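You operate a simulated robot arm through the tools that you are given. There is no shell and no other tool.

You run a simulated robot arm. Do the job below in one go: nothing can be reset, and whatever is moved stays where it is left.

TASK
Box the capped jar of pellets, then shut and latch the lid.
Fine: draw the jar carrier OUT and leave it there; stand the jar upright in the store box; leave the other small jars. Set down upright: small jar with the orange foot.

It is judged by the outcome, as a careful person would: the job done as asked, and still so three seconds after it is handed in. It fails if anything else is knocked over, pushed out of place, dropped, spilled or broken. Lids that push on must go on centred and level and be pressed home; caps that screw on are set level and turned clockwise until they are tight.

THE ROBOT
A 6-joint arm with a two-finger parallel gripper, fixed in place. Base frame: the origin is at the foot of the arm, x ahead of it, y to its left, z up; the work surface is at about z = 0.008. Lengths are in m, angles in degrees, forces in N, time in s.
With the tool pointing down near the work surface it reaches from about 0.14 to 0.58 m from the base axis. Its first joint turns from -66.0 to 66.0 degrees. Payload 2.1 kg.
The TCP is the grasp point between the finger pads, 0.03 m short of the fingertips. In the tool frame z runs along the fingers and y along their closing line. Largest opening 0.094 m; finger width 0.028, thickness 0.01; the body of the gripper, 0.05 by 0.096 m, starts 0.055 m behind the TCP.
Orientation is that of the tool frame in the base frame, as [roll, pitch, yaw] about the fixed x, y, z axes, in that order (R = Rz(yaw) Ry(pitch) Rx(roll)). With the fingers straight down and closing along the base's y, the tool's x points along the base's -x, its y along +y and its z along -z.

THE INTERFACE
- The arm moves only by the tool step_arm. Its argument "motion" is a list of rows, each an object of numbers (a shift or turn left out is 0, a gripper value left out holds the last): "ax", "ay", "az": the turn, a rotation vector about the tool's x, y, z in degrees; "x", "y", "z": the shift along the tool's x, y, z in m; "gripper": the finger opening in m, from 0 to 0.094. In form: [{"ax": .., "ay": .., "az": .., "x": .., "y": .., "z": .., "gripper": ..}, ...]. A call has 1 to 20 rows; each row is the pose to reach, as a shift and turn from the pose commanded when the call began, along the tool's axes at that moment. Each row takes 0.2 s and may step no farther than 0.05 m and 8.6 degrees from the row before; otherwise, or with a gripper value out of range, the whole call is refused. Where a pose cannot be reached the arm comes as near as it can. A force on the tool above 50 N (or 10 N above the force at the start of the call, whichever is more), or a blocked arm, ends the call early, and 0.2 s more pass. The fingers move at their own pace (about 0.072 m/s each) and stop on an object; they squeeze with about 38 N. The grip force told is the motor's: it shows also when the fingers shut on nothing. Time passes only in rows, and 0.2 s behind the last, so rows that repeat a pose let the fingers close. The reply holds the time, the measured pose of the TCP, the force on the tool along the base axes, the opening and the grip force, in the units named above and with some noise, with the torque about the TCP (base axes, N m) and any sound that the robot's microphone picked up.
- Cameras (640 x 400 px; columns grow to the right, rows downward): "scene" is fixed at [0.0508, -0.3617, 0.5035]; the picture's right is [0.84, -0.54, 0.00], its down [-0.21, -0.32, -0.92] and it looks along [0.50, 0.78, -0.38] (base axes); focal length 309 px, centre (320, 200). "wrist" rides on the gripper at [0.076, 0.014, -0.103] in the tool frame; the picture's right is [-0.18, 0.98, 0.00], its down [-0.75, -0.14, -0.64] and it looks along [-0.63, -0.12, 0.77] (tool axes); focal length 243 px, centre (320, 200). There is no depth. A picture from a camera that has moved, and an enlarged one, comes with that camera's place and axes in the base frame and with its lens.
- camera(camera): a new picture of that camera. It takes no simulated time.
- close_up(camera, box): a new picture of the part [left, top, right, bottom] of that camera's present view, enlarged. It takes no simulated time.
- finish_job(): hands the job in; it is judged then, once.

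Places have to be worked out from the pictures, the camera data and where the tool is seen. Open the gripper and draw the arm clear of the work before you hand the job in, unless the task says otherwise.

The tools are called after ">>>" by a JSON object that holds its "name" and its "arguments". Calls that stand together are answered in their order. step_arm: Moves the arm, as the interface text tells. Its arguments: {"type":"object","properties":{"motion":{"type":"array","items":{"type":"object","properties":{"ax":{"type":"number"},"ay":{"type":"number"},"az":{"type":"number"},"x":{"type":"number"},"y":{"type":"number"},"z":{"type":"number"},"gripper":{"type":"number"}}}}},"required":["motion"]} The other tools are called the same way: camera (camera) takes a picture; close_up (camera, box) takes an enlarged picture of a part of a camera's view; finish_job () hands the job in.

At the start:

```text
time: 0.0
eef_pos: [0.2615, 0.1409, 0.3696]
tcp_rot: [-180.0, 0.1, 179.9]
wrist_force: [-0.5, 1.1, 0.6]
wrist_torque: [0.03, 0.0, -0.03]
width: 0.0937
grasp_force: 0.0
```

scene: 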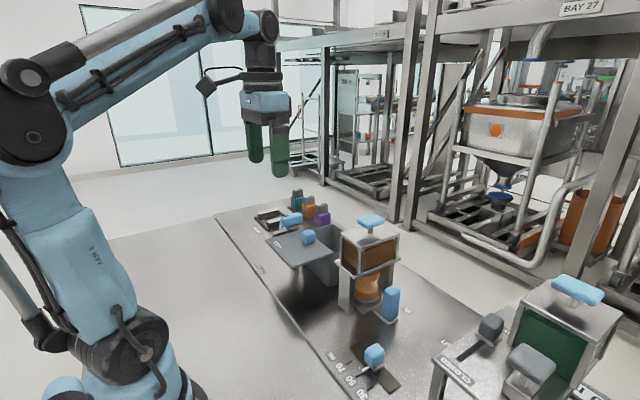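
wrist: 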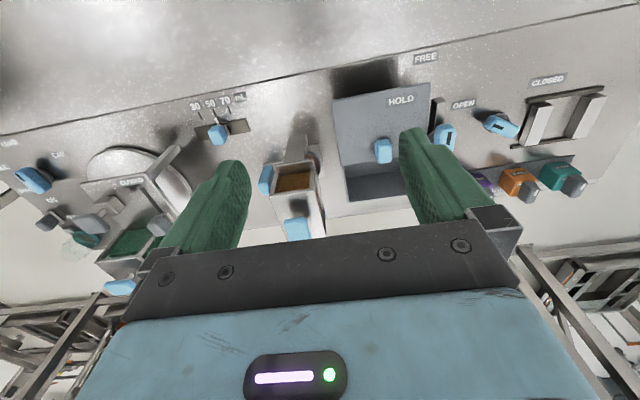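

I'll start by looking closer at the scene to identify the parts.

>>> {"name": "close_up", "arguments": {"camera": "scene", "box": [210, 170, 430, 310]}}

>>> {"name": "close_up", "arguments": {"camera": "scene", "box": [320, 260, 640, 400]}}

>>> {"name": "close_up", "arguments": {"camera": "wrist", "box": [300, 40, 640, 250]}}

>>> {"name": "close_up", "arguments": {"camera": "wrist", "box": [0, 80, 340, 300]}}

```text
2.86 times, centred on (320, 240) of scene
camera zoom: at [0.0508, -0.3617, 0.5035], right [0.84, -0.54, 0.0], down [-0.21, -0.32, -0.92], along [0.5, 0.78, -0.38], focal length 883 px, centre (320, 86)
```

zoom: 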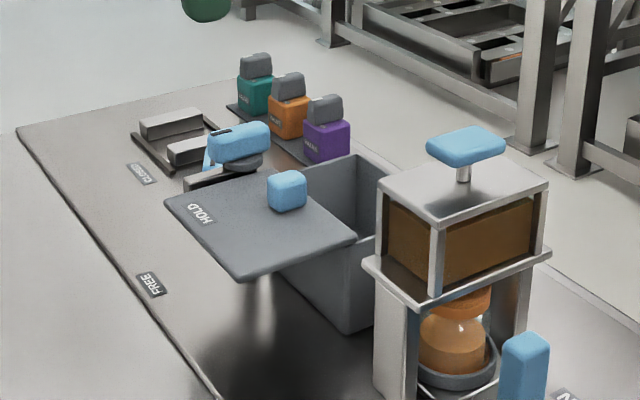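

```text
2.00 times, centred on (480, 330) of scene
camera zoom: at [0.0508, -0.3617, 0.5035], right [0.84, -0.54, 0.0], down [-0.21, -0.32, -0.92], along [0.5, 0.78, -0.38], focal length 618 px, centre (0, -60)
```

zoom: 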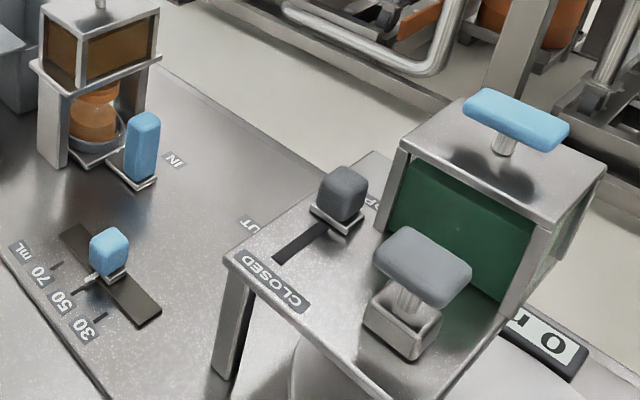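

```text
1.88 times, centred on (470, 145) of wrist
camera zoom: at [0.1845, 0.1559, 0.472], right [0.18, 0.98, 0.0], down [0.75, -0.14, 0.64], along [0.63, -0.12, -0.77], focal length 457 px, centre (38, 304)
```

zoom: 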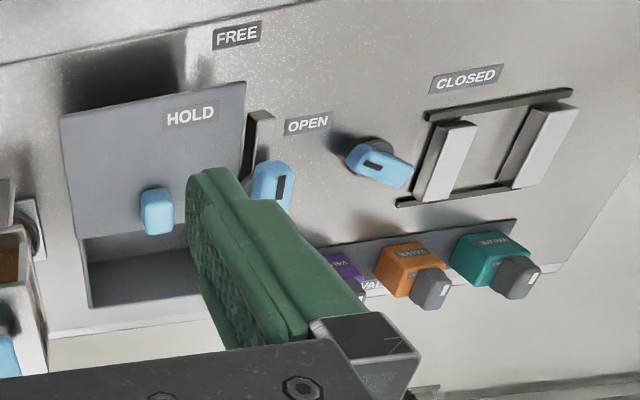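

```text
1.82 times, centred on (170, 190) of wrist
camera zoom: at [0.1845, 0.1559, 0.472], right [0.18, 0.98, 0.0], down [0.75, -0.14, 0.64], along [0.63, -0.12, -0.77], focal length 441 px, centre (593, 218)
```

zoom: 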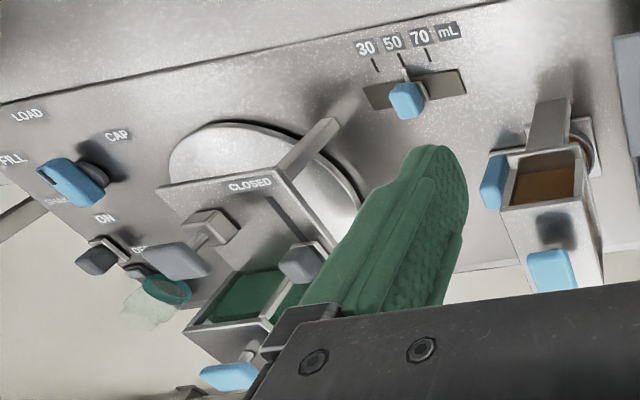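

Zooming further on the jar in the carrier, the lid/latch area, and the far-right items.

>>> {"name": "close_up", "arguments": {"camera": "scene", "box": [330, 240, 410, 330]}}

>>> {"name": "close_up", "arguments": {"camera": "scene", "box": [240, 180, 350, 260]}}

>>> {"name": "close_up", "arguments": {"camera": "wrist", "box": [240, 100, 340, 240]}}

>>> {"name": "close_up", "arguments": {"camera": "wrist", "box": [0, 120, 140, 300]}}

```text
4.44 times, centred on (370, 285) of scene
camera zoom: at [0.0508, -0.3617, 0.5035], right [0.84, -0.54, 0.0], down [-0.21, -0.32, -0.92], along [0.5, 0.78, -0.38], focal length 1373 px, centre (98, -178)
```

zoom: 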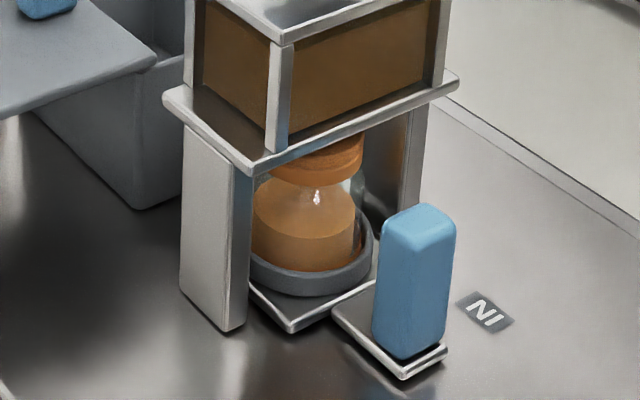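

```text
5.00 times, centred on (295, 220) of scene
camera zoom: at [0.0508, -0.3617, 0.5035], right [0.84, -0.54, 0.0], down [-0.21, -0.32, -0.92], along [0.5, 0.78, -0.38], focal length 1545 px, centre (445, 100)
```

zoom: 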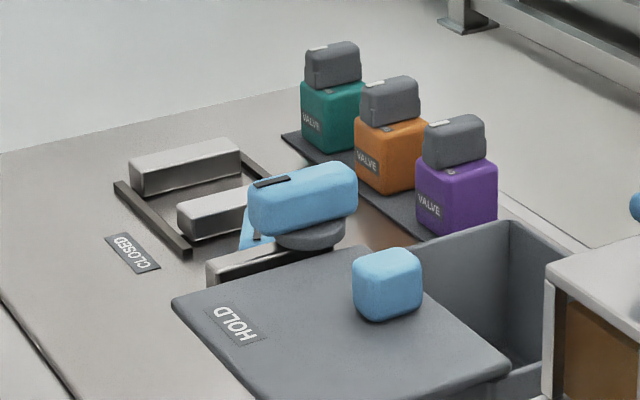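

```text
2.86 times, centred on (290, 170) of wrist
camera zoom: at [0.1845, 0.1559, 0.472], right [0.18, 0.98, 0.0], down [0.75, -0.14, 0.64], along [0.63, -0.12, -0.77], focal length 693 px, centre (406, 286)
```

zoom: 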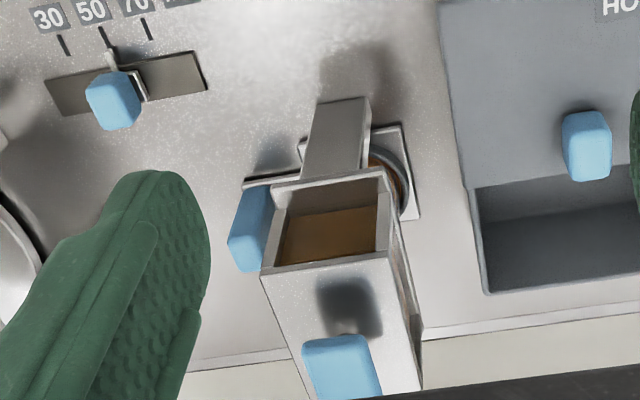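

```text
2.22 times, centred on (70, 210) of wrist
camera zoom: at [0.1845, 0.1559, 0.472], right [0.18, 0.98, 0.0], down [0.75, -0.14, 0.64], along [0.63, -0.12, -0.77], focal length 539 px, centre (876, 178)
```

zoom: 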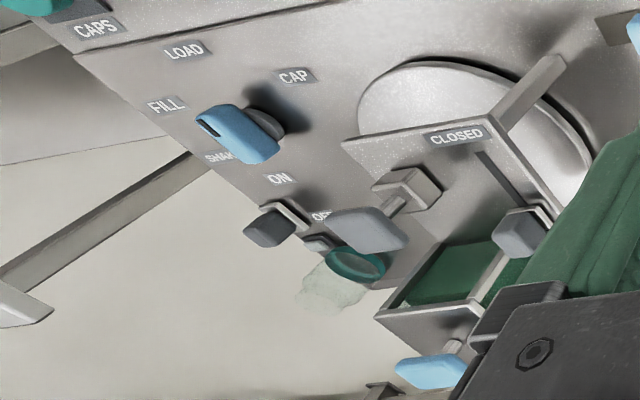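

The jar in the carrier seems to have an orange ring at the top, which may mean it is standing upside down. I'll move the arm high over to the right side for a second look with the wrist camera.

>>> {"name": "step_arm", "arguments": {"motion": [{"y": -0.05}, {"y": -0.1}, {"y": -0.15}, {"y": -0.2}, {"y": -0.25}, {"y": -0.3}, {"y": -0.3}]}}

>>> {"name": "camera", "arguments": {"camera": "wrist"}}

>>> {"name": "camera", "arguments": {"camera": "scene"}}

```text
time: 1.6
eef_pos: [0.2614, -0.1588, 0.3716]
tcp_rot: [-180.0, 0.2, -180.0]
wrist_force: [-0.4, -1.2, 0.0]
wrist_torque: [-0.02, -0.01, -0.04]
width: 0.0941
grasp_force: 0.1
```

```text
taken
camera wrist: at [0.1846, -0.1437, 0.4734], right [0.18, 0.98, 0.0], down [0.75, -0.14, 0.64], along [0.63, -0.12, -0.77], focal length 243 px, centre (320, 200)
```

wrist: 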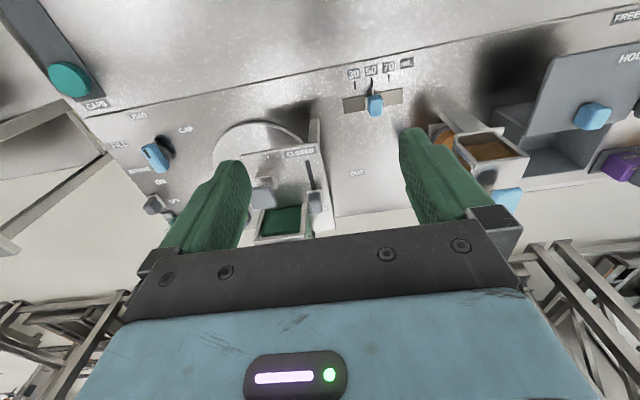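

```text
taken
```

scene: 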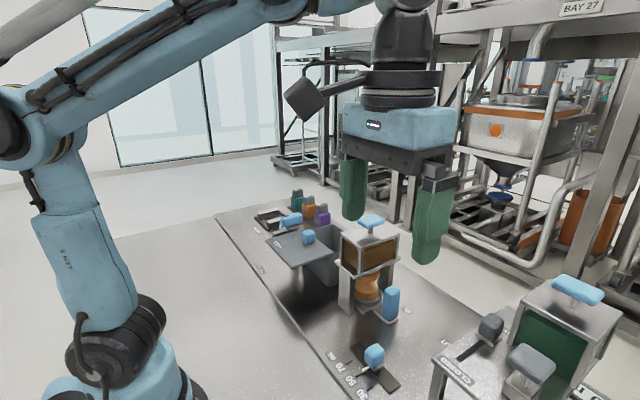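

>>> {"name": "close_up", "arguments": {"camera": "wrist", "box": [0, 40, 320, 260]}}

>>> {"name": "close_up", "arguments": {"camera": "wrist", "box": [400, 60, 640, 220]}}

>>> {"name": "close_up", "arguments": {"camera": "wrist", "box": [0, 20, 140, 120]}}

```text
1.82 times, centred on (160, 150) of wrist
camera zoom: at [0.1846, -0.1437, 0.4734], right [0.18, 0.98, 0.0], down [0.75, -0.14, 0.64], along [0.63, -0.12, -0.77], focal length 441 px, centre (611, 291)
```

zoom: 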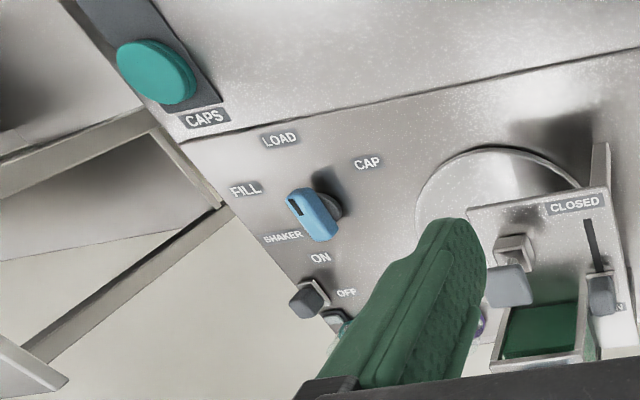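

```text
2.50 times, centred on (520, 140) of wrist
camera zoom: at [0.1846, -0.1437, 0.4734], right [0.18, 0.98, 0.0], down [0.75, -0.14, 0.64], along [0.63, -0.12, -0.77], focal length 606 px, centre (-180, 350)
```

zoom: 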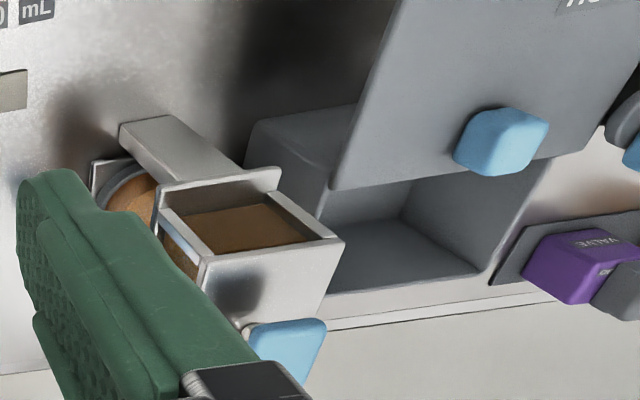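

```text
4.00 times, centred on (70, 70) of wrist
camera zoom: at [0.1846, -0.1437, 0.4734], right [0.18, 0.98, 0.0], down [0.75, -0.14, 0.64], along [0.63, -0.12, -0.77], focal length 970 px, centre (1320, 720)
```

zoom: 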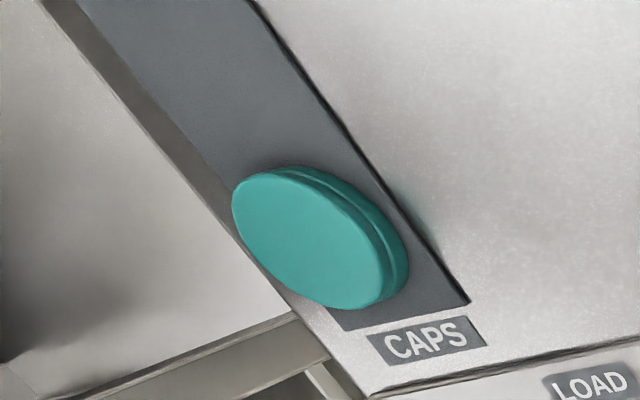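

Let me zoom in hard on the jar.

>>> {"name": "close_up", "arguments": {"camera": "scene", "box": [355, 265, 387, 315]}}

>>> {"name": "close_up", "arguments": {"camera": "wrist", "box": [425, 110, 490, 170]}}

```text
8.00 times, centred on (371, 290) of scene
camera zoom: at [0.0508, -0.3617, 0.5035], right [0.84, -0.54, 0.0], down [-0.21, -0.32, -0.92], along [0.5, 0.78, -0.38], focal length 2472 px, centre (-88, -520)
```

zoom: 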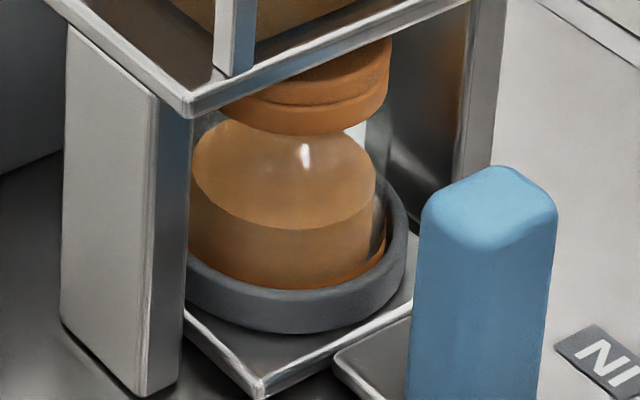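

```text
6.67 times, centred on (458, 140) of wrist
camera zoom: at [0.1846, -0.1437, 0.4734], right [0.18, 0.98, 0.0], down [0.75, -0.14, 0.64], along [0.63, -0.12, -0.77], focal length 1618 px, centre (-597, 600)
```

zoom: 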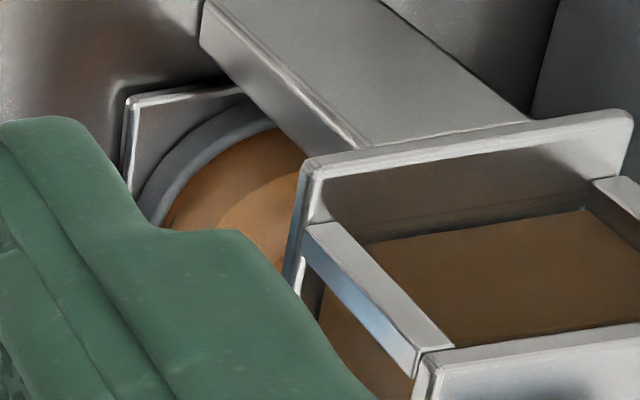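

The jar is clearly upright: it has an orange foot sitting in the grey cup and an orange cap on top. Next I move the camera over to the box/lid/latch area on the left for a closer view.

>>> {"name": "step_arm", "arguments": {"motion": [{"y": 0.05}, {"y": 0.1}, {"y": 0.15}, {"y": 0.2}, {"y": 0.25}, {"y": 0.3}, {"y": 0.35, "z": 0.01}, {"y": 0.39, "x": 0.02, "z": 0.03}, {"y": 0.43, "x": 0.04, "z": 0.05}, {"y": 0.43, "x": 0.04, "z": 0.07}, {"y": 0.43, "x": 0.04, "z": 0.07}]}}

>>> {"name": "camera", "arguments": {"camera": "wrist"}}

>>> {"name": "camera", "arguments": {"camera": "scene"}}

```text
refused: row 7 steps farther than a row can; nothing moved
```

```text
taken
camera wrist: at [0.1846, -0.1437, 0.4734], right [0.18, 0.98, 0.0], down [0.75, -0.14, 0.64], along [0.63, -0.12, -0.77], focal length 243 px, centre (320, 200)
```

wrist: 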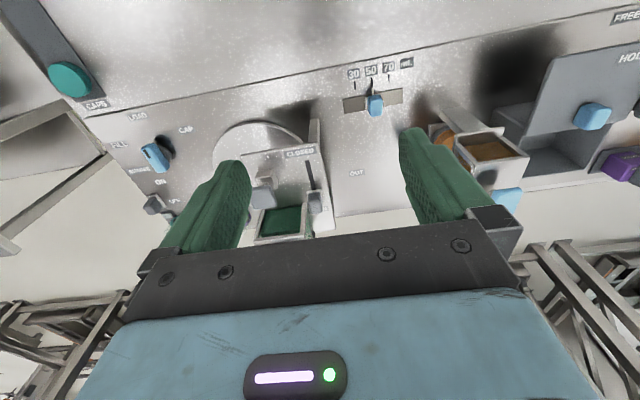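

```text
taken
```

scene: 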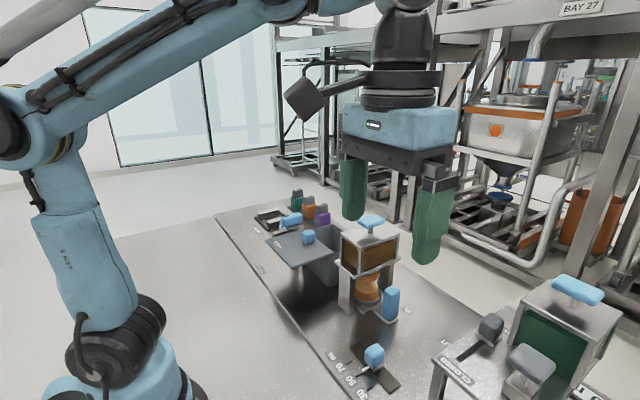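

The move was refused because row 7 stepped slightly over 0.05 m. I'll redo it with smaller steps.

>>> {"name": "step_arm", "arguments": {"motion": [{"y": 0.048}, {"y": 0.096}, {"y": 0.144}, {"y": 0.192}, {"y": 0.24}, {"y": 0.288}, {"y": 0.336}, {"y": 0.375, "x": 0.02, "z": 0.01}, {"y": 0.41, "x": 0.04, "z": 0.03}, {"y": 0.43, "x": 0.05, "z": 0.06}, {"y": 0.43, "x": 0.05, "z": 0.07}]}}

>>> {"name": "camera", "arguments": {"camera": "wrist"}}

>>> {"name": "camera", "arguments": {"camera": "scene"}}

```text
time: 4.0
eef_pos: [0.2123, 0.2707, 0.2996]
tcp_rot: [179.9, 0.3, -179.9]
wrist_force: [-0.1, -0.5, 0.1]
wrist_torque: [-0.01, 0.02, 0.0]
width: 0.094
grasp_force: 0.1
```

```text
taken
camera wrist: at [0.1341, 0.2856, 0.4012], right [0.18, 0.98, 0.0], down [0.75, -0.14, 0.64], along [0.63, -0.12, -0.77], focal length 243 px, centre (320, 200)
```

wrist: 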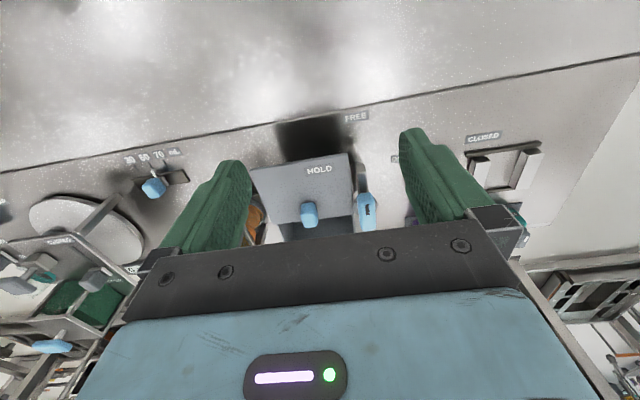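

```text
taken
```

scene: 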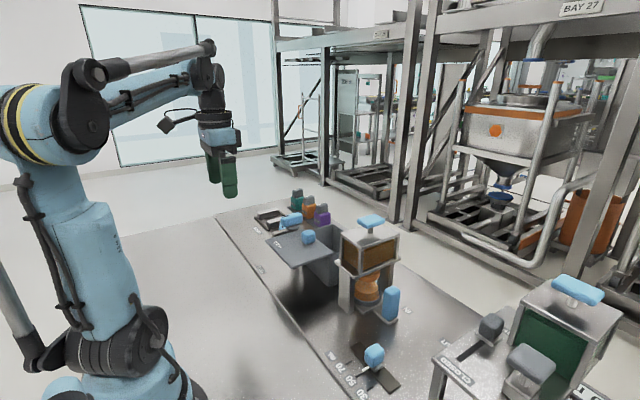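

>>> {"name": "close_up", "arguments": {"camera": "wrist", "box": [240, 90, 440, 240]}}

>>> {"name": "close_up", "arguments": {"camera": "wrist", "box": [380, 90, 580, 240]}}

```text
2.67 times, centred on (340, 165) of wrist
camera zoom: at [0.1341, 0.2856, 0.4012], right [0.18, 0.98, 0.0], down [0.75, -0.14, 0.64], along [0.63, -0.12, -0.77], focal length 647 px, centre (267, 293)
```

zoom: 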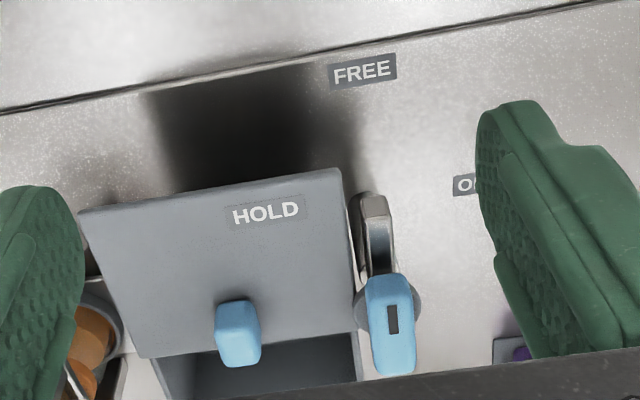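

```text
2.67 times, centred on (480, 165) of wrist
camera zoom: at [0.1341, 0.2856, 0.4012], right [0.18, 0.98, 0.0], down [0.75, -0.14, 0.64], along [0.63, -0.12, -0.77], focal length 647 px, centre (-107, 293)
```

zoom: 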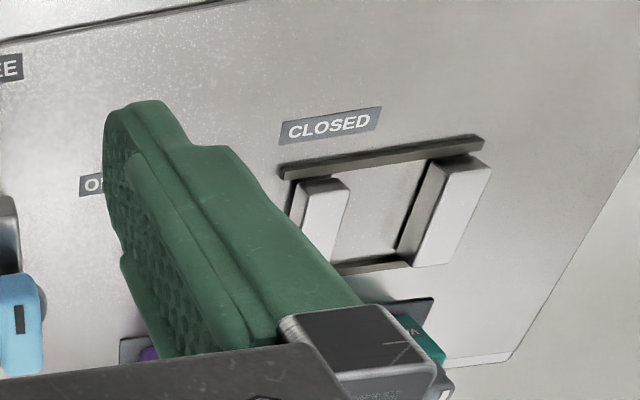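

I now see the lid slid toward −x (centre about [0.355, 0.222, 0.115]), with the latch pivot near [0.388, 0.303] and its arm pointing to FREE. Next I go up and across to the carrier side, turning the tool −90° about its axis so the camera looks at the carrier from the −y side.

>>> {"name": "step_arm", "arguments": {"motion": [{"z": -0.04, "az": -8}, {"z": -0.07, "y": -0.03, "az": -16}, {"z": -0.07, "y": -0.075, "x": -0.01, "az": -24}, {"z": -0.07, "y": -0.12, "x": -0.03, "az": -32}, {"z": -0.07, "y": -0.16, "x": -0.05, "az": -40}, {"z": -0.07, "y": -0.2, "x": -0.07, "az": -48}, {"z": -0.07, "y": -0.24, "x": -0.09, "az": -56}, {"z": -0.07, "y": -0.28, "x": -0.11, "az": -64}, {"z": -0.07, "y": -0.32, "x": -0.13, "az": -72}, {"z": -0.07, "y": -0.36, "x": -0.15, "az": -80}, {"z": -0.07, "y": -0.39, "x": -0.18, "az": -88}, {"z": -0.07, "y": -0.39, "x": -0.2, "az": -90}, {"z": -0.05, "y": -0.39, "x": -0.2, "az": -90}]}}

>>> {"name": "camera", "arguments": {"camera": "wrist"}}

>>> {"name": "camera", "arguments": {"camera": "scene"}}

```text
time: 6.8
eef_pos: [0.413, -0.1198, 0.3502]
tcp_rot: [-179.9, 0.0, -90.0]
wrist_force: [-0.4, 0.0, -0.6]
wrist_torque: [0.01, 0.02, 0.03]
width: 0.0941
grasp_force: 0.1
```

```text
taken
camera wrist: at [0.3978, -0.1954, 0.4515], right [-0.98, 0.18, 0.0], down [0.14, 0.75, 0.64], along [0.12, 0.63, -0.77], focal length 243 px, centre (320, 200)
```

wrist: 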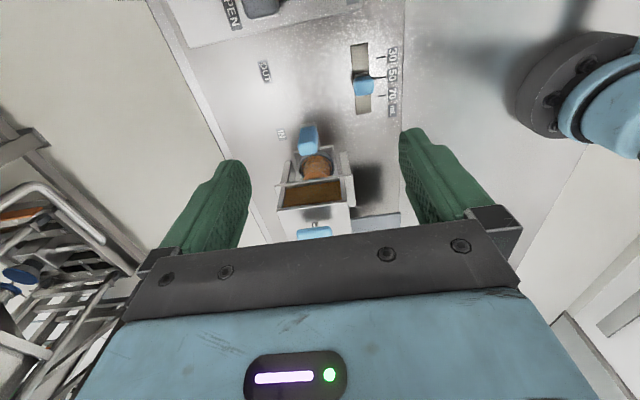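

```text
taken
```

scene: 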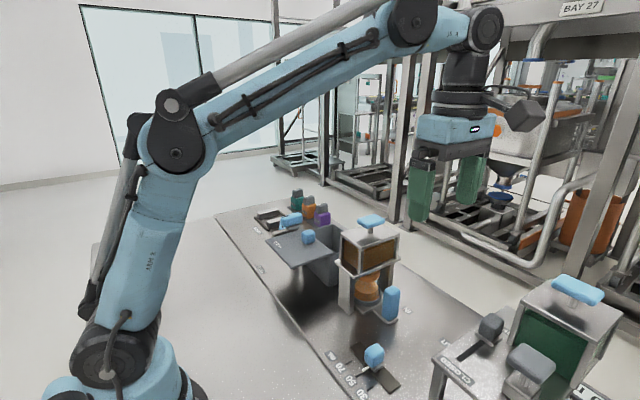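

>>> {"name": "close_up", "arguments": {"camera": "wrist", "box": [250, 100, 380, 240]}}

>>> {"name": "close_up", "arguments": {"camera": "wrist", "box": [160, 0, 460, 200]}}

```text
2.86 times, centred on (315, 170) of wrist
camera zoom: at [0.3978, -0.1954, 0.4515], right [-0.98, 0.18, 0.0], down [0.14, 0.75, 0.64], along [0.12, 0.63, -0.77], focal length 693 px, centre (334, 286)
```

zoom: 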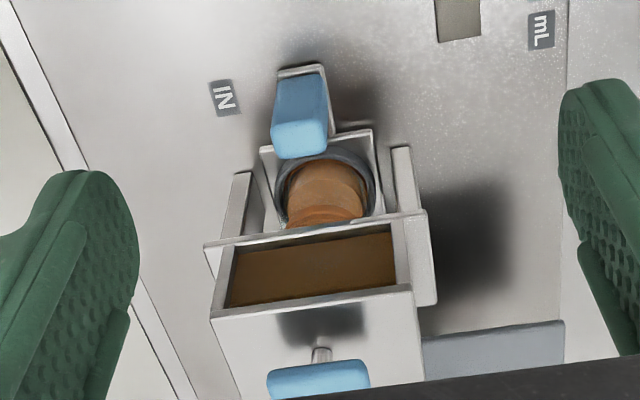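

```text
2.00 times, centred on (310, 100) of wrist
camera zoom: at [0.3978, -0.1954, 0.4515], right [-0.98, 0.18, 0.0], down [0.14, 0.75, 0.64], along [0.12, 0.63, -0.77], focal length 485 px, centre (340, 400)
```

zoom: 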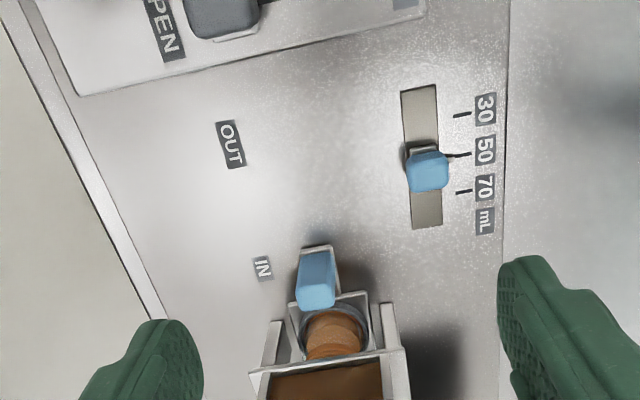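

The handle post is on the −y end of the carrier, around [0.455, −0.006] with its top near z≈0.085. I descend partway above it for a closer check before gripping.

>>> {"name": "step_arm", "arguments": {"motion": [{"x": -0.02, "y": -0.01, "z": 0.03}, {"x": -0.04, "y": -0.02, "z": 0.06}, {"x": -0.06, "y": -0.03, "z": 0.09}, {"x": -0.08, "y": -0.04, "z": 0.12}, {"x": -0.1, "y": -0.042, "z": 0.15}, {"x": -0.1, "y": -0.042, "z": 0.18}, {"x": -0.1, "y": -0.042, "z": 0.18}]}}

>>> {"name": "camera", "arguments": {"camera": "wrist"}}

>>> {"name": "camera", "arguments": {"camera": "scene"}}

```text
time: 8.4
eef_pos: [0.4537, -0.0187, 0.1685]
tcp_rot: [180.0, 0.0, -90.0]
wrist_force: [-0.1, -0.2, -0.6]
wrist_torque: [-0.04, -0.01, 0.01]
width: 0.0938
grasp_force: 0.1
```

```text
taken
camera wrist: at [0.4381, -0.0942, 0.2709], right [-0.98, 0.18, 0.0], down [0.14, 0.75, 0.64], along [0.12, 0.63, -0.77], focal length 243 px, centre (320, 200)
```

wrist: 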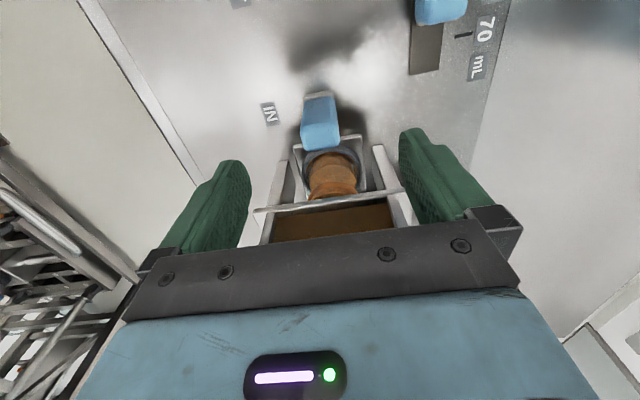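

```text
taken
```

scene: 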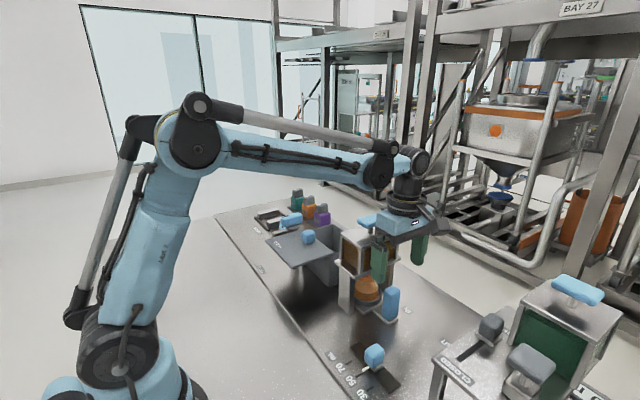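

>>> {"name": "close_up", "arguments": {"camera": "wrist", "box": [240, 70, 420, 240]}}

>>> {"name": "close_up", "arguments": {"camera": "scene", "box": [320, 190, 460, 330]}}

```text
2.35 times, centred on (330, 155) of wrist
camera zoom: at [0.4381, -0.0942, 0.2709], right [-0.98, 0.18, 0.0], down [0.14, 0.75, 0.64], along [0.12, 0.63, -0.77], focal length 571 px, centre (296, 306)
```

zoom: 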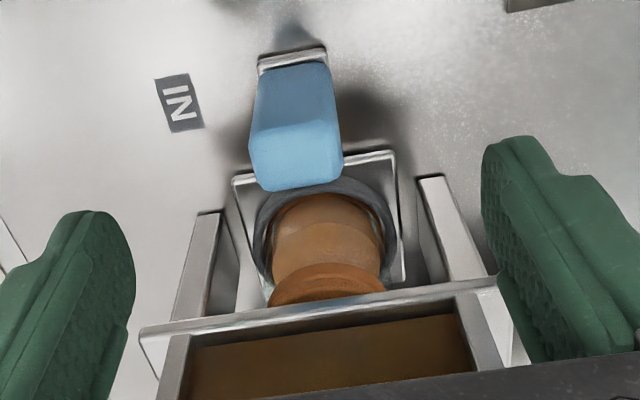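

```text
2.86 times, centred on (390, 260) of scene
camera zoom: at [0.0508, -0.3617, 0.5035], right [0.84, -0.54, 0.0], down [-0.21, -0.32, -0.92], along [0.5, 0.78, -0.38], focal length 883 px, centre (120, 29)
```

zoom: 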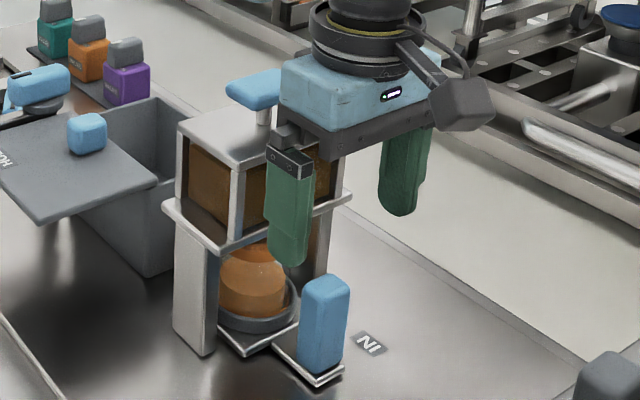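

The handle spans about x 0.453±0.015, y −0.018 to +0.004, top z≈0.085, and the IN/OUT labels give about 0.11 m of travel. With this yaw the camera would hit the green station's knob at full travel, so I rise and try turning another −90°, putting the camera on the +x side with fingers closing along y.

>>> {"name": "step_arm", "arguments": {"motion": [{"z": -0.04}, {"z": -0.08, "x": 0.02}, {"z": -0.12, "x": 0.04}, {"z": -0.12, "x": 0.04, "az": -8}, {"z": -0.12, "x": 0.04, "az": -16}, {"z": -0.12, "x": 0.04, "az": -24}, {"z": -0.12, "x": 0.04, "az": -32}, {"z": -0.12, "x": 0.04, "az": -40}, {"z": -0.12, "x": 0.04, "az": -48}, {"z": -0.12, "x": 0.04, "az": -56}, {"z": -0.12, "x": 0.04, "az": -64}, {"z": -0.12, "x": 0.04, "az": -72}, {"z": -0.12, "x": 0.04, "az": -80}, {"z": -0.12, "x": 0.04, "az": -88}, {"z": -0.12, "x": 0.04, "az": -90}, {"z": -0.12, "x": 0.04, "az": -90}]}}

>>> {"name": "camera", "arguments": {"camera": "wrist"}}

>>> {"name": "camera", "arguments": {"camera": "scene"}}

```text
time: 11.8
eef_pos: [0.4482, 0.0517, 0.2928]
tcp_rot: [179.6, -0.2, -0.7]
wrist_force: [0.0, -0.2, 0.5]
wrist_torque: [0.0, -0.03, -0.01]
width: 0.094
grasp_force: 0.1
out of reach, approached as far as the arm can: row 13, 14, 15, 16
```

```text
taken
camera wrist: at [0.5248, 0.0381, 0.3944], right [-0.2, -0.98, 0.01], down [-0.75, 0.15, 0.64], along [-0.63, 0.12, -0.77], focal length 243 px, centre (320, 200)
```

wrist: 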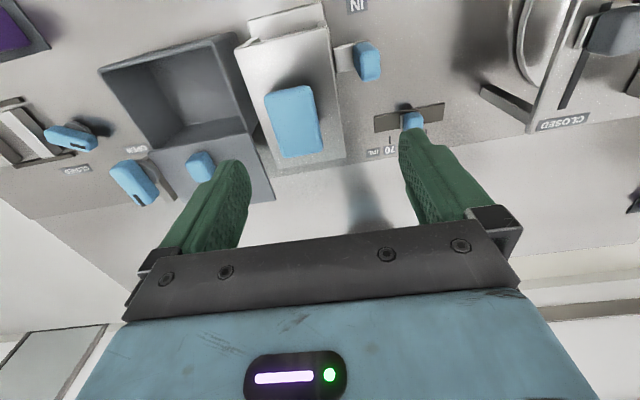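

```text
taken
```

scene: 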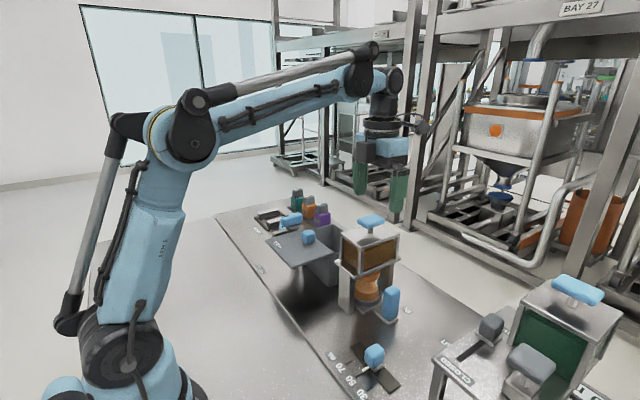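

The wrist's last joint limits that yaw near y≈0, so the arm drifted to y=0.05 (clear of everything at z=0.29). This gives a useful view of the box from the far side, so I zoom in.

>>> {"name": "close_up", "arguments": {"camera": "wrist", "box": [80, 10, 360, 220]}}

>>> {"name": "close_up", "arguments": {"camera": "wrist", "box": [0, 70, 200, 220]}}

```text
1.90 times, centred on (220, 115) of wrist
camera zoom: at [0.5248, 0.0381, 0.3944], right [-0.2, -0.98, 0.01], down [-0.75, 0.15, 0.64], along [-0.63, 0.12, -0.77], focal length 462 px, centre (510, 362)
```

zoom: 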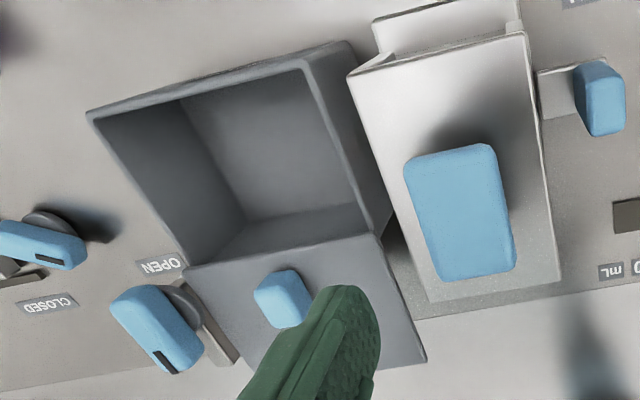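

```text
2.67 times, centred on (100, 145) of wrist
camera zoom: at [0.5248, 0.0381, 0.3944], right [-0.2, -0.98, 0.01], down [-0.75, 0.15, 0.64], along [-0.63, 0.12, -0.77], focal length 647 px, centre (907, 347)
```

zoom: 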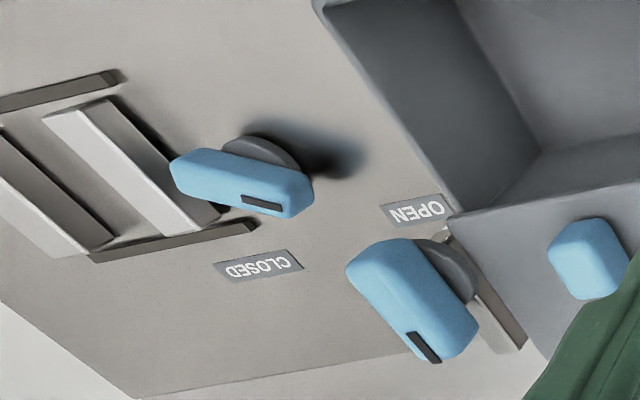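

The box opening (about x 0.415–0.51, y 0.15–0.285, rim z≈0.11), lid knob and latch are clear. I now turn back (+90°) at this safe height, then continue to the default yaw so I can draw the carrier with fingers closing along y.

>>> {"name": "step_arm", "arguments": {"motion": [{"az": 8}, {"az": 16}, {"az": 24}, {"az": 32}, {"az": 40}, {"az": 48}, {"az": 56}, {"az": 64}, {"az": 72}, {"az": 80}, {"az": 88}, {"az": 96}, {"az": 104}, {"az": 112}, {"az": 120}, {"az": 128}, {"az": 136}, {"az": 144}, {"az": 152}, {"az": 160}]}}

```text
time: 16.0
eef_pos: [0.4447, 0.0521, 0.2897]
tcp_rot: [-180.0, 0.1, -160.2]
wrist_force: [-0.1, 0.4, 0.0]
wrist_torque: [0.0, 0.01, 0.0]
width: 0.0939
grasp_force: 0.0
```

Now I finish the rotation to yaw 180 while shifting to above the handle, offset toward −y, and lower to z≈0.2.

>>> {"name": "step_arm", "arguments": {"motion": [{"az": 8, "x": 0.009, "y": -0.038}, {"az": 16, "x": 0.0178, "y": -0.0756}, {"az": 19.8, "x": 0.0178, "y": -0.0756, "z": 0.02}, {"az": 19.8, "x": 0.0178, "y": -0.0756, "z": 0.055}, {"az": 19.8, "x": 0.0178, "y": -0.0756, "z": 0.09}, {"az": 19.8, "x": 0.0178, "y": -0.0756, "z": 0.125, "gripper": 0.064}, {"az": 19.8, "x": 0.0178, "y": -0.0756, "z": 0.125, "gripper": 0.064}]}}

>>> {"name": "camera", "arguments": {"camera": "wrist"}}

>>> {"name": "close_up", "arguments": {"camera": "scene", "box": [320, 190, 460, 330]}}

```text
time: 17.6
eef_pos: [0.4565, -0.0258, 0.1646]
tcp_rot: [179.8, 0.2, -179.8]
wrist_force: [0.0, 0.3, 0.2]
wrist_torque: [-0.02, -0.02, 0.01]
width: 0.064
grasp_force: 0.1
```

```text
taken
camera wrist: at [0.3794, -0.0115, 0.2662], right [0.18, 0.98, 0.0], down [0.75, -0.14, 0.64], along [0.63, -0.12, -0.77], focal length 243 px, centre (320, 200)
```

wrist: 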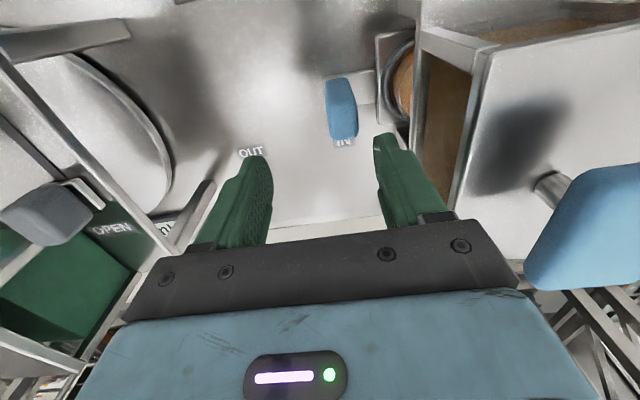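

```text
2.86 times, centred on (390, 260) of scene
camera zoom: at [0.0508, -0.3617, 0.5035], right [0.84, -0.54, 0.0], down [-0.21, -0.32, -0.92], along [0.5, 0.78, -0.38], focal length 883 px, centre (120, 29)
```

zoom: 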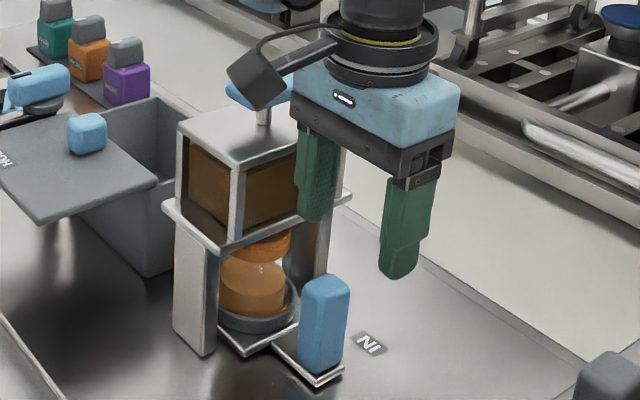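

>>> {"name": "close_up", "arguments": {"camera": "wrist", "box": [280, 20, 460, 180]}}

```text
2.50 times, centred on (370, 100) of wrist
camera zoom: at [0.3794, -0.0115, 0.2662], right [0.18, 0.98, 0.0], down [0.75, -0.14, 0.64], along [0.63, -0.12, -0.77], focal length 606 px, centre (195, 450)
```

zoom: 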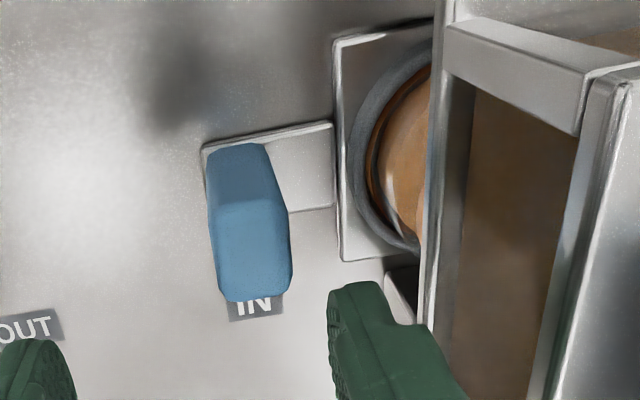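

The handle top is centred near [0.453, −0.009] with a gap of about 0.03 m behind it before the cup. With opening 0.064 the +y finger (inner face ~y=0.009) drops cleanly into that gap, so I lower to z≈0.068.

>>> {"name": "step_arm", "arguments": {"motion": [{"x": 0.003, "y": 0.003, "z": 0.03, "gripper": 0.064}, {"x": 0.003, "y": 0.003, "z": 0.06, "gripper": 0.064}, {"x": 0.003, "y": 0.003, "z": 0.08, "gripper": 0.064}, {"x": 0.003, "y": 0.003, "z": 0.096, "gripper": 0.064}, {"x": 0.003, "y": 0.003, "z": 0.096, "gripper": 0.064}]}}

>>> {"name": "camera", "arguments": {"camera": "wrist"}}

>>> {"name": "close_up", "arguments": {"camera": "scene", "box": [320, 190, 460, 330]}}

```text
time: 18.8
eef_pos: [0.4517, -0.0219, 0.0691]
tcp_rot: [180.0, 0.1, -179.8]
wrist_force: [0.3, 0.1, -0.5]
wrist_torque: [0.0, 0.0, 0.01]
width: 0.0641
grasp_force: 0.0
```

```text
taken
camera wrist: at [0.3755, -0.0072, 0.1703], right [0.18, 0.98, 0.0], down [0.75, -0.14, 0.64], along [0.63, -0.12, -0.77], focal length 243 px, centre (320, 200)
```

wrist: 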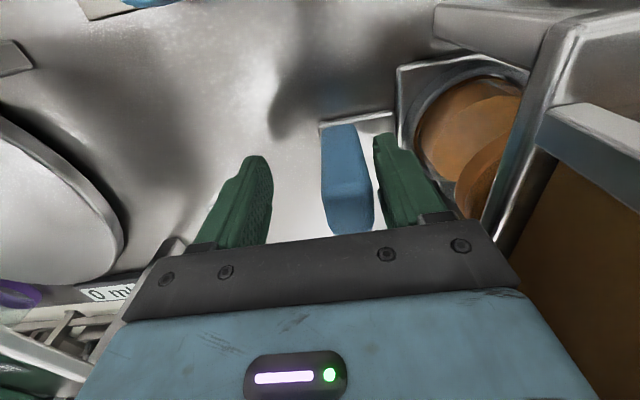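

```text
2.86 times, centred on (390, 260) of scene
camera zoom: at [0.0508, -0.3617, 0.5035], right [0.84, -0.54, 0.0], down [-0.21, -0.32, -0.92], along [0.5, 0.78, -0.38], focal length 883 px, centre (120, 29)
```

zoom: 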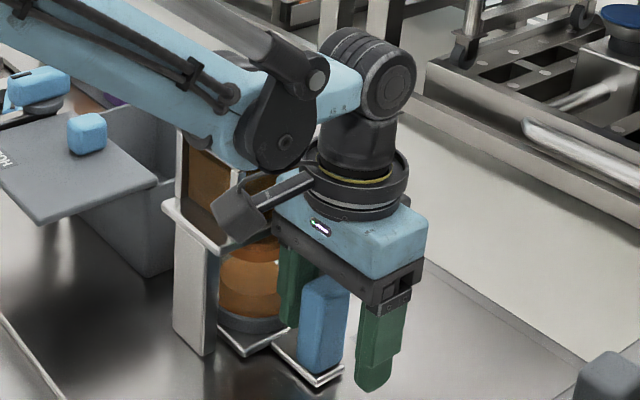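

The fingers straddle the handle cleanly. I now close gently on it; the +y finger will start nudging the carrier outward.

>>> {"name": "step_arm", "arguments": {"motion": [{"gripper": 0.05}, {"gripper": 0.04}, {"gripper": 0.03}, {"gripper": 0.02}, {"gripper": 0.01}, {"gripper": 0.01}]}}

>>> {"name": "camera", "arguments": {"camera": "wrist"}}

```text
time: 20.2
eef_pos: [0.4524, -0.0217, 0.0682]
tcp_rot: [-180.0, 0.0, -179.9]
wrist_force: [1.2, 0.0, -0.4]
wrist_torque: [-0.02, -0.02, -0.24]
width: 0.0282
grasp_force: 45.5
```

```text
taken
camera wrist: at [0.3755, -0.0073, 0.1706], right [0.18, 0.98, 0.0], down [0.75, -0.14, 0.64], along [0.63, -0.12, -0.77], focal length 243 px, centre (320, 200)
```

wrist: 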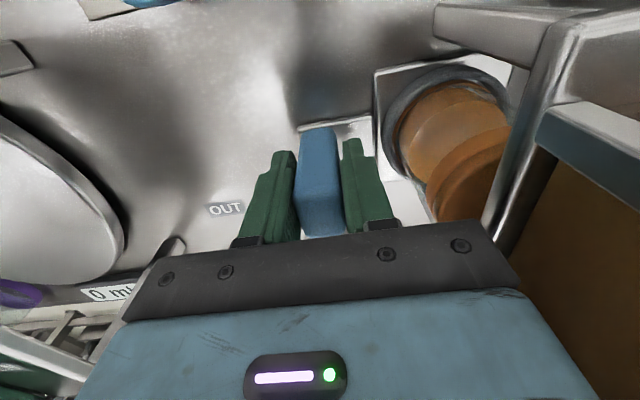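

Gripped (0.028 m wide) and the carrier already moved a little. I pull slowly toward −y, stopping partway to check clearance to the green station.

>>> {"name": "step_arm", "arguments": {"motion": [{"y": -0.006, "gripper": 0.01}, {"y": -0.013}, {"y": -0.02}, {"y": -0.027}, {"y": -0.034}, {"y": -0.041}, {"y": -0.048}, {"y": -0.055}, {"y": -0.062}, {"y": -0.068}, {"y": -0.068}]}}

>>> {"name": "camera", "arguments": {"camera": "wrist"}}

>>> {"name": "camera", "arguments": {"camera": "scene"}}

```text
time: 22.6
eef_pos: [0.452, -0.0908, 0.0684]
tcp_rot: [180.0, 0.0, -179.7]
wrist_force: [-1.4, 0.1, -31.4]
wrist_torque: [-0.01, -0.61, -0.24]
width: 0.0282
grasp_force: 44.9
```

```text
taken
camera wrist: at [0.3756, -0.0758, 0.1712], right [0.18, 0.98, 0.0], down [0.75, -0.14, 0.64], along [0.63, -0.12, -0.77], focal length 243 px, centre (320, 200)
```

wrist: 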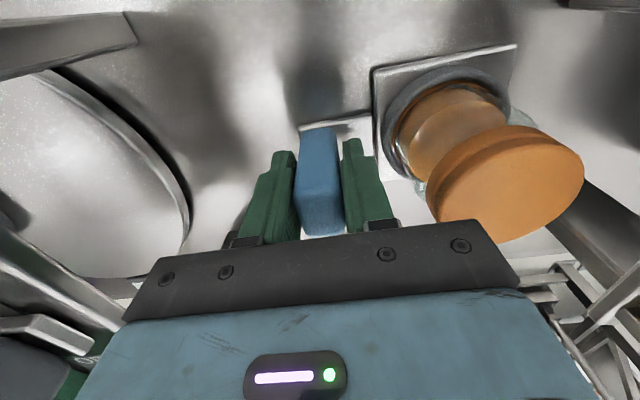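

```text
taken
```

scene: 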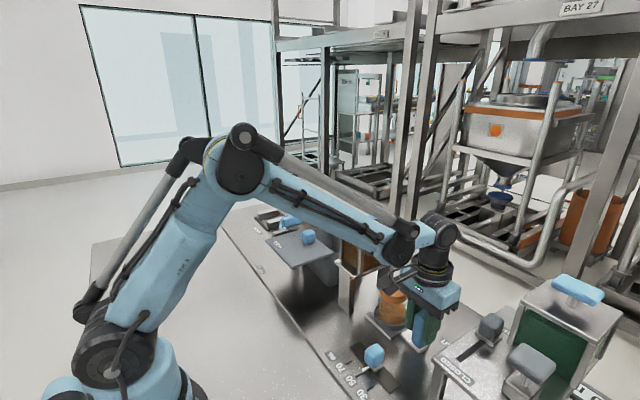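

Carrier is following nicely, but I read −31 N along z (the slide resisting a slight height mismatch). I open just slightly to release that stress before finishing the pull.

>>> {"name": "step_arm", "arguments": {"motion": [{"gripper": 0.031}, {"gripper": 0.034}, {"gripper": 0.036}, {"gripper": 0.036}]}}

>>> {"name": "close_up", "arguments": {"camera": "scene", "box": [330, 230, 510, 360]}}

```text
time: 23.6
eef_pos: [0.4515, -0.0904, 0.0703]
tcp_rot: [-179.9, 0.0, -179.8]
wrist_force: [0.7, 0.4, 0.5]
wrist_torque: [-0.01, 0.0, -0.01]
width: 0.0361
grasp_force: 0.0
```

```text
3.08 times, centred on (420, 295) of scene
camera zoom: at [0.0508, -0.3617, 0.5035], right [0.84, -0.54, 0.0], down [-0.21, -0.32, -0.92], along [0.5, 0.78, -0.38], focal length 951 px, centre (12, -92)
```

zoom: 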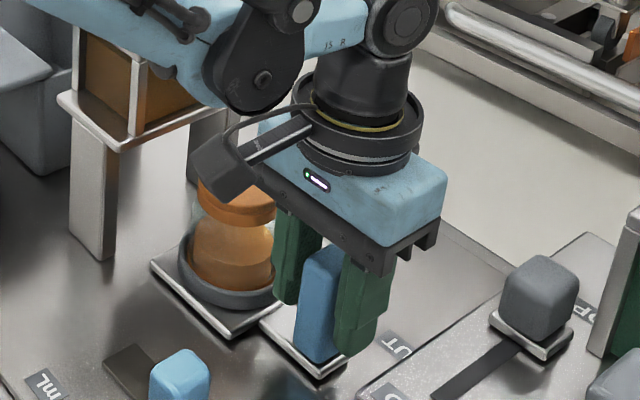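

Stress is gone. Let me check the clearance to the green station on the −y side before the last stretch.

>>> {"name": "camera", "arguments": {"camera": "wrist"}}

>>> {"name": "close_up", "arguments": {"camera": "wrist", "box": [60, 130, 380, 330]}}

>>> {"name": "close_up", "arguments": {"camera": "scene", "box": [400, 270, 640, 400]}}

```text
taken
camera wrist: at [0.3757, -0.0755, 0.1714], right [0.18, 0.98, 0.0], down [0.75, -0.14, 0.64], along [0.63, -0.12, -0.77], focal length 243 px, centre (320, 200)
```

wrist: 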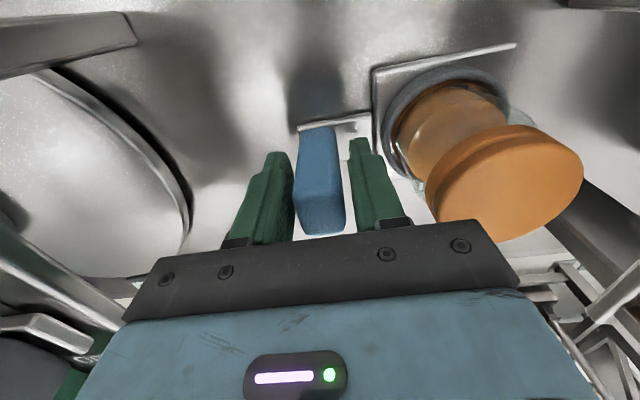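

```text
2.00 times, centred on (220, 230) of wrist
camera zoom: at [0.3757, -0.0755, 0.1714], right [0.18, 0.98, 0.0], down [0.75, -0.14, 0.64], along [0.63, -0.12, -0.77], focal length 485 px, centre (520, 140)
```

zoom: 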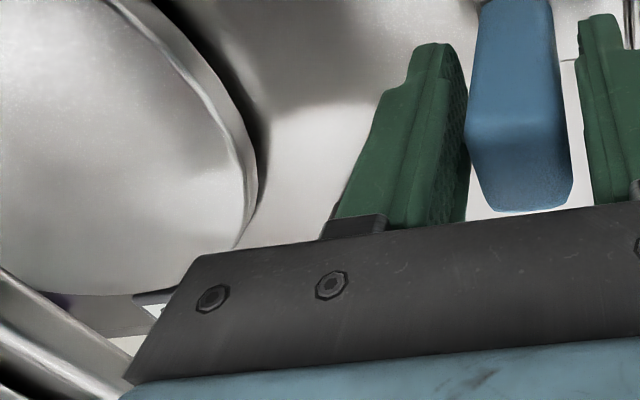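

```text
2.67 times, centred on (520, 335) of scene
camera zoom: at [0.0508, -0.3617, 0.5035], right [0.84, -0.54, 0.0], down [-0.21, -0.32, -0.92], along [0.5, 0.78, -0.38], focal length 824 px, centre (-213, -160)
```

zoom: 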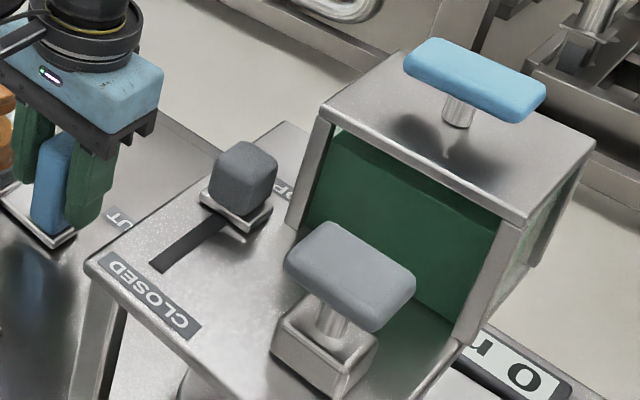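

The plate edge of the green station is at about y=−0.178, leaving roughly 1 cm at the end of the pull. I continue in small steps with the +y finger pushing the handle, to TCP y≈−0.120.

>>> {"name": "step_arm", "arguments": {"motion": [{"y": -0.006}, {"y": -0.011}, {"y": -0.016}, {"y": -0.021}, {"y": -0.026}, {"y": -0.029}, {"y": -0.029}]}}

>>> {"name": "camera", "arguments": {"camera": "wrist"}}

>>> {"name": "close_up", "arguments": {"camera": "scene", "box": [340, 230, 520, 370]}}

```text
time: 25.2
eef_pos: [0.4526, -0.1202, 0.0692]
tcp_rot: [179.9, 0.0, -179.7]
wrist_force: [0.2, 1.1, -0.6]
wrist_torque: [-0.04, -0.01, 0.03]
width: 0.0363
grasp_force: 0.0
```

```text
taken
camera wrist: at [0.3753, -0.1053, 0.1707], right [0.18, 0.98, 0.0], down [0.75, -0.14, 0.64], along [0.63, -0.12, -0.77], focal length 243 px, centre (320, 200)
```

wrist: 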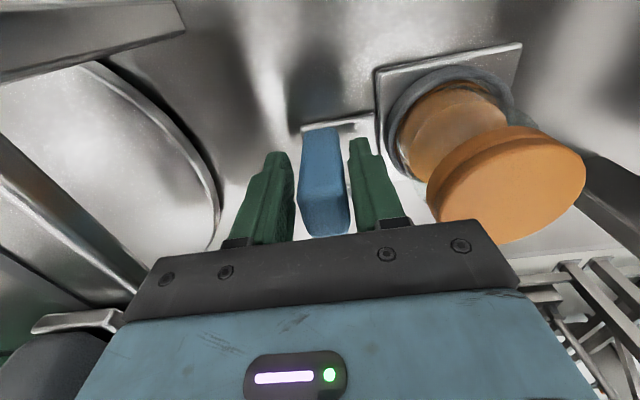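

```text
2.86 times, centred on (430, 300) of scene
camera zoom: at [0.0508, -0.3617, 0.5035], right [0.84, -0.54, 0.0], down [-0.21, -0.32, -0.92], along [0.5, 0.78, -0.38], focal length 883 px, centre (6, -86)
```

zoom: 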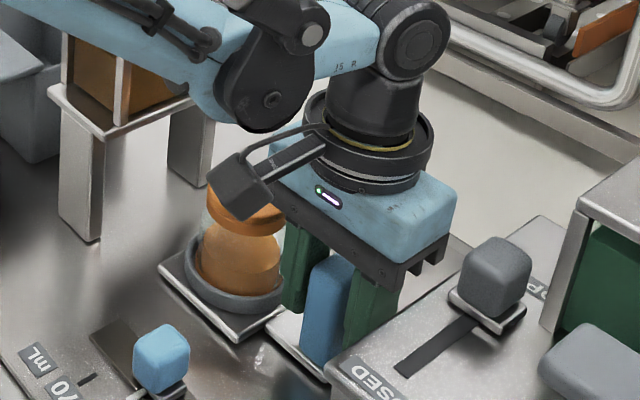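

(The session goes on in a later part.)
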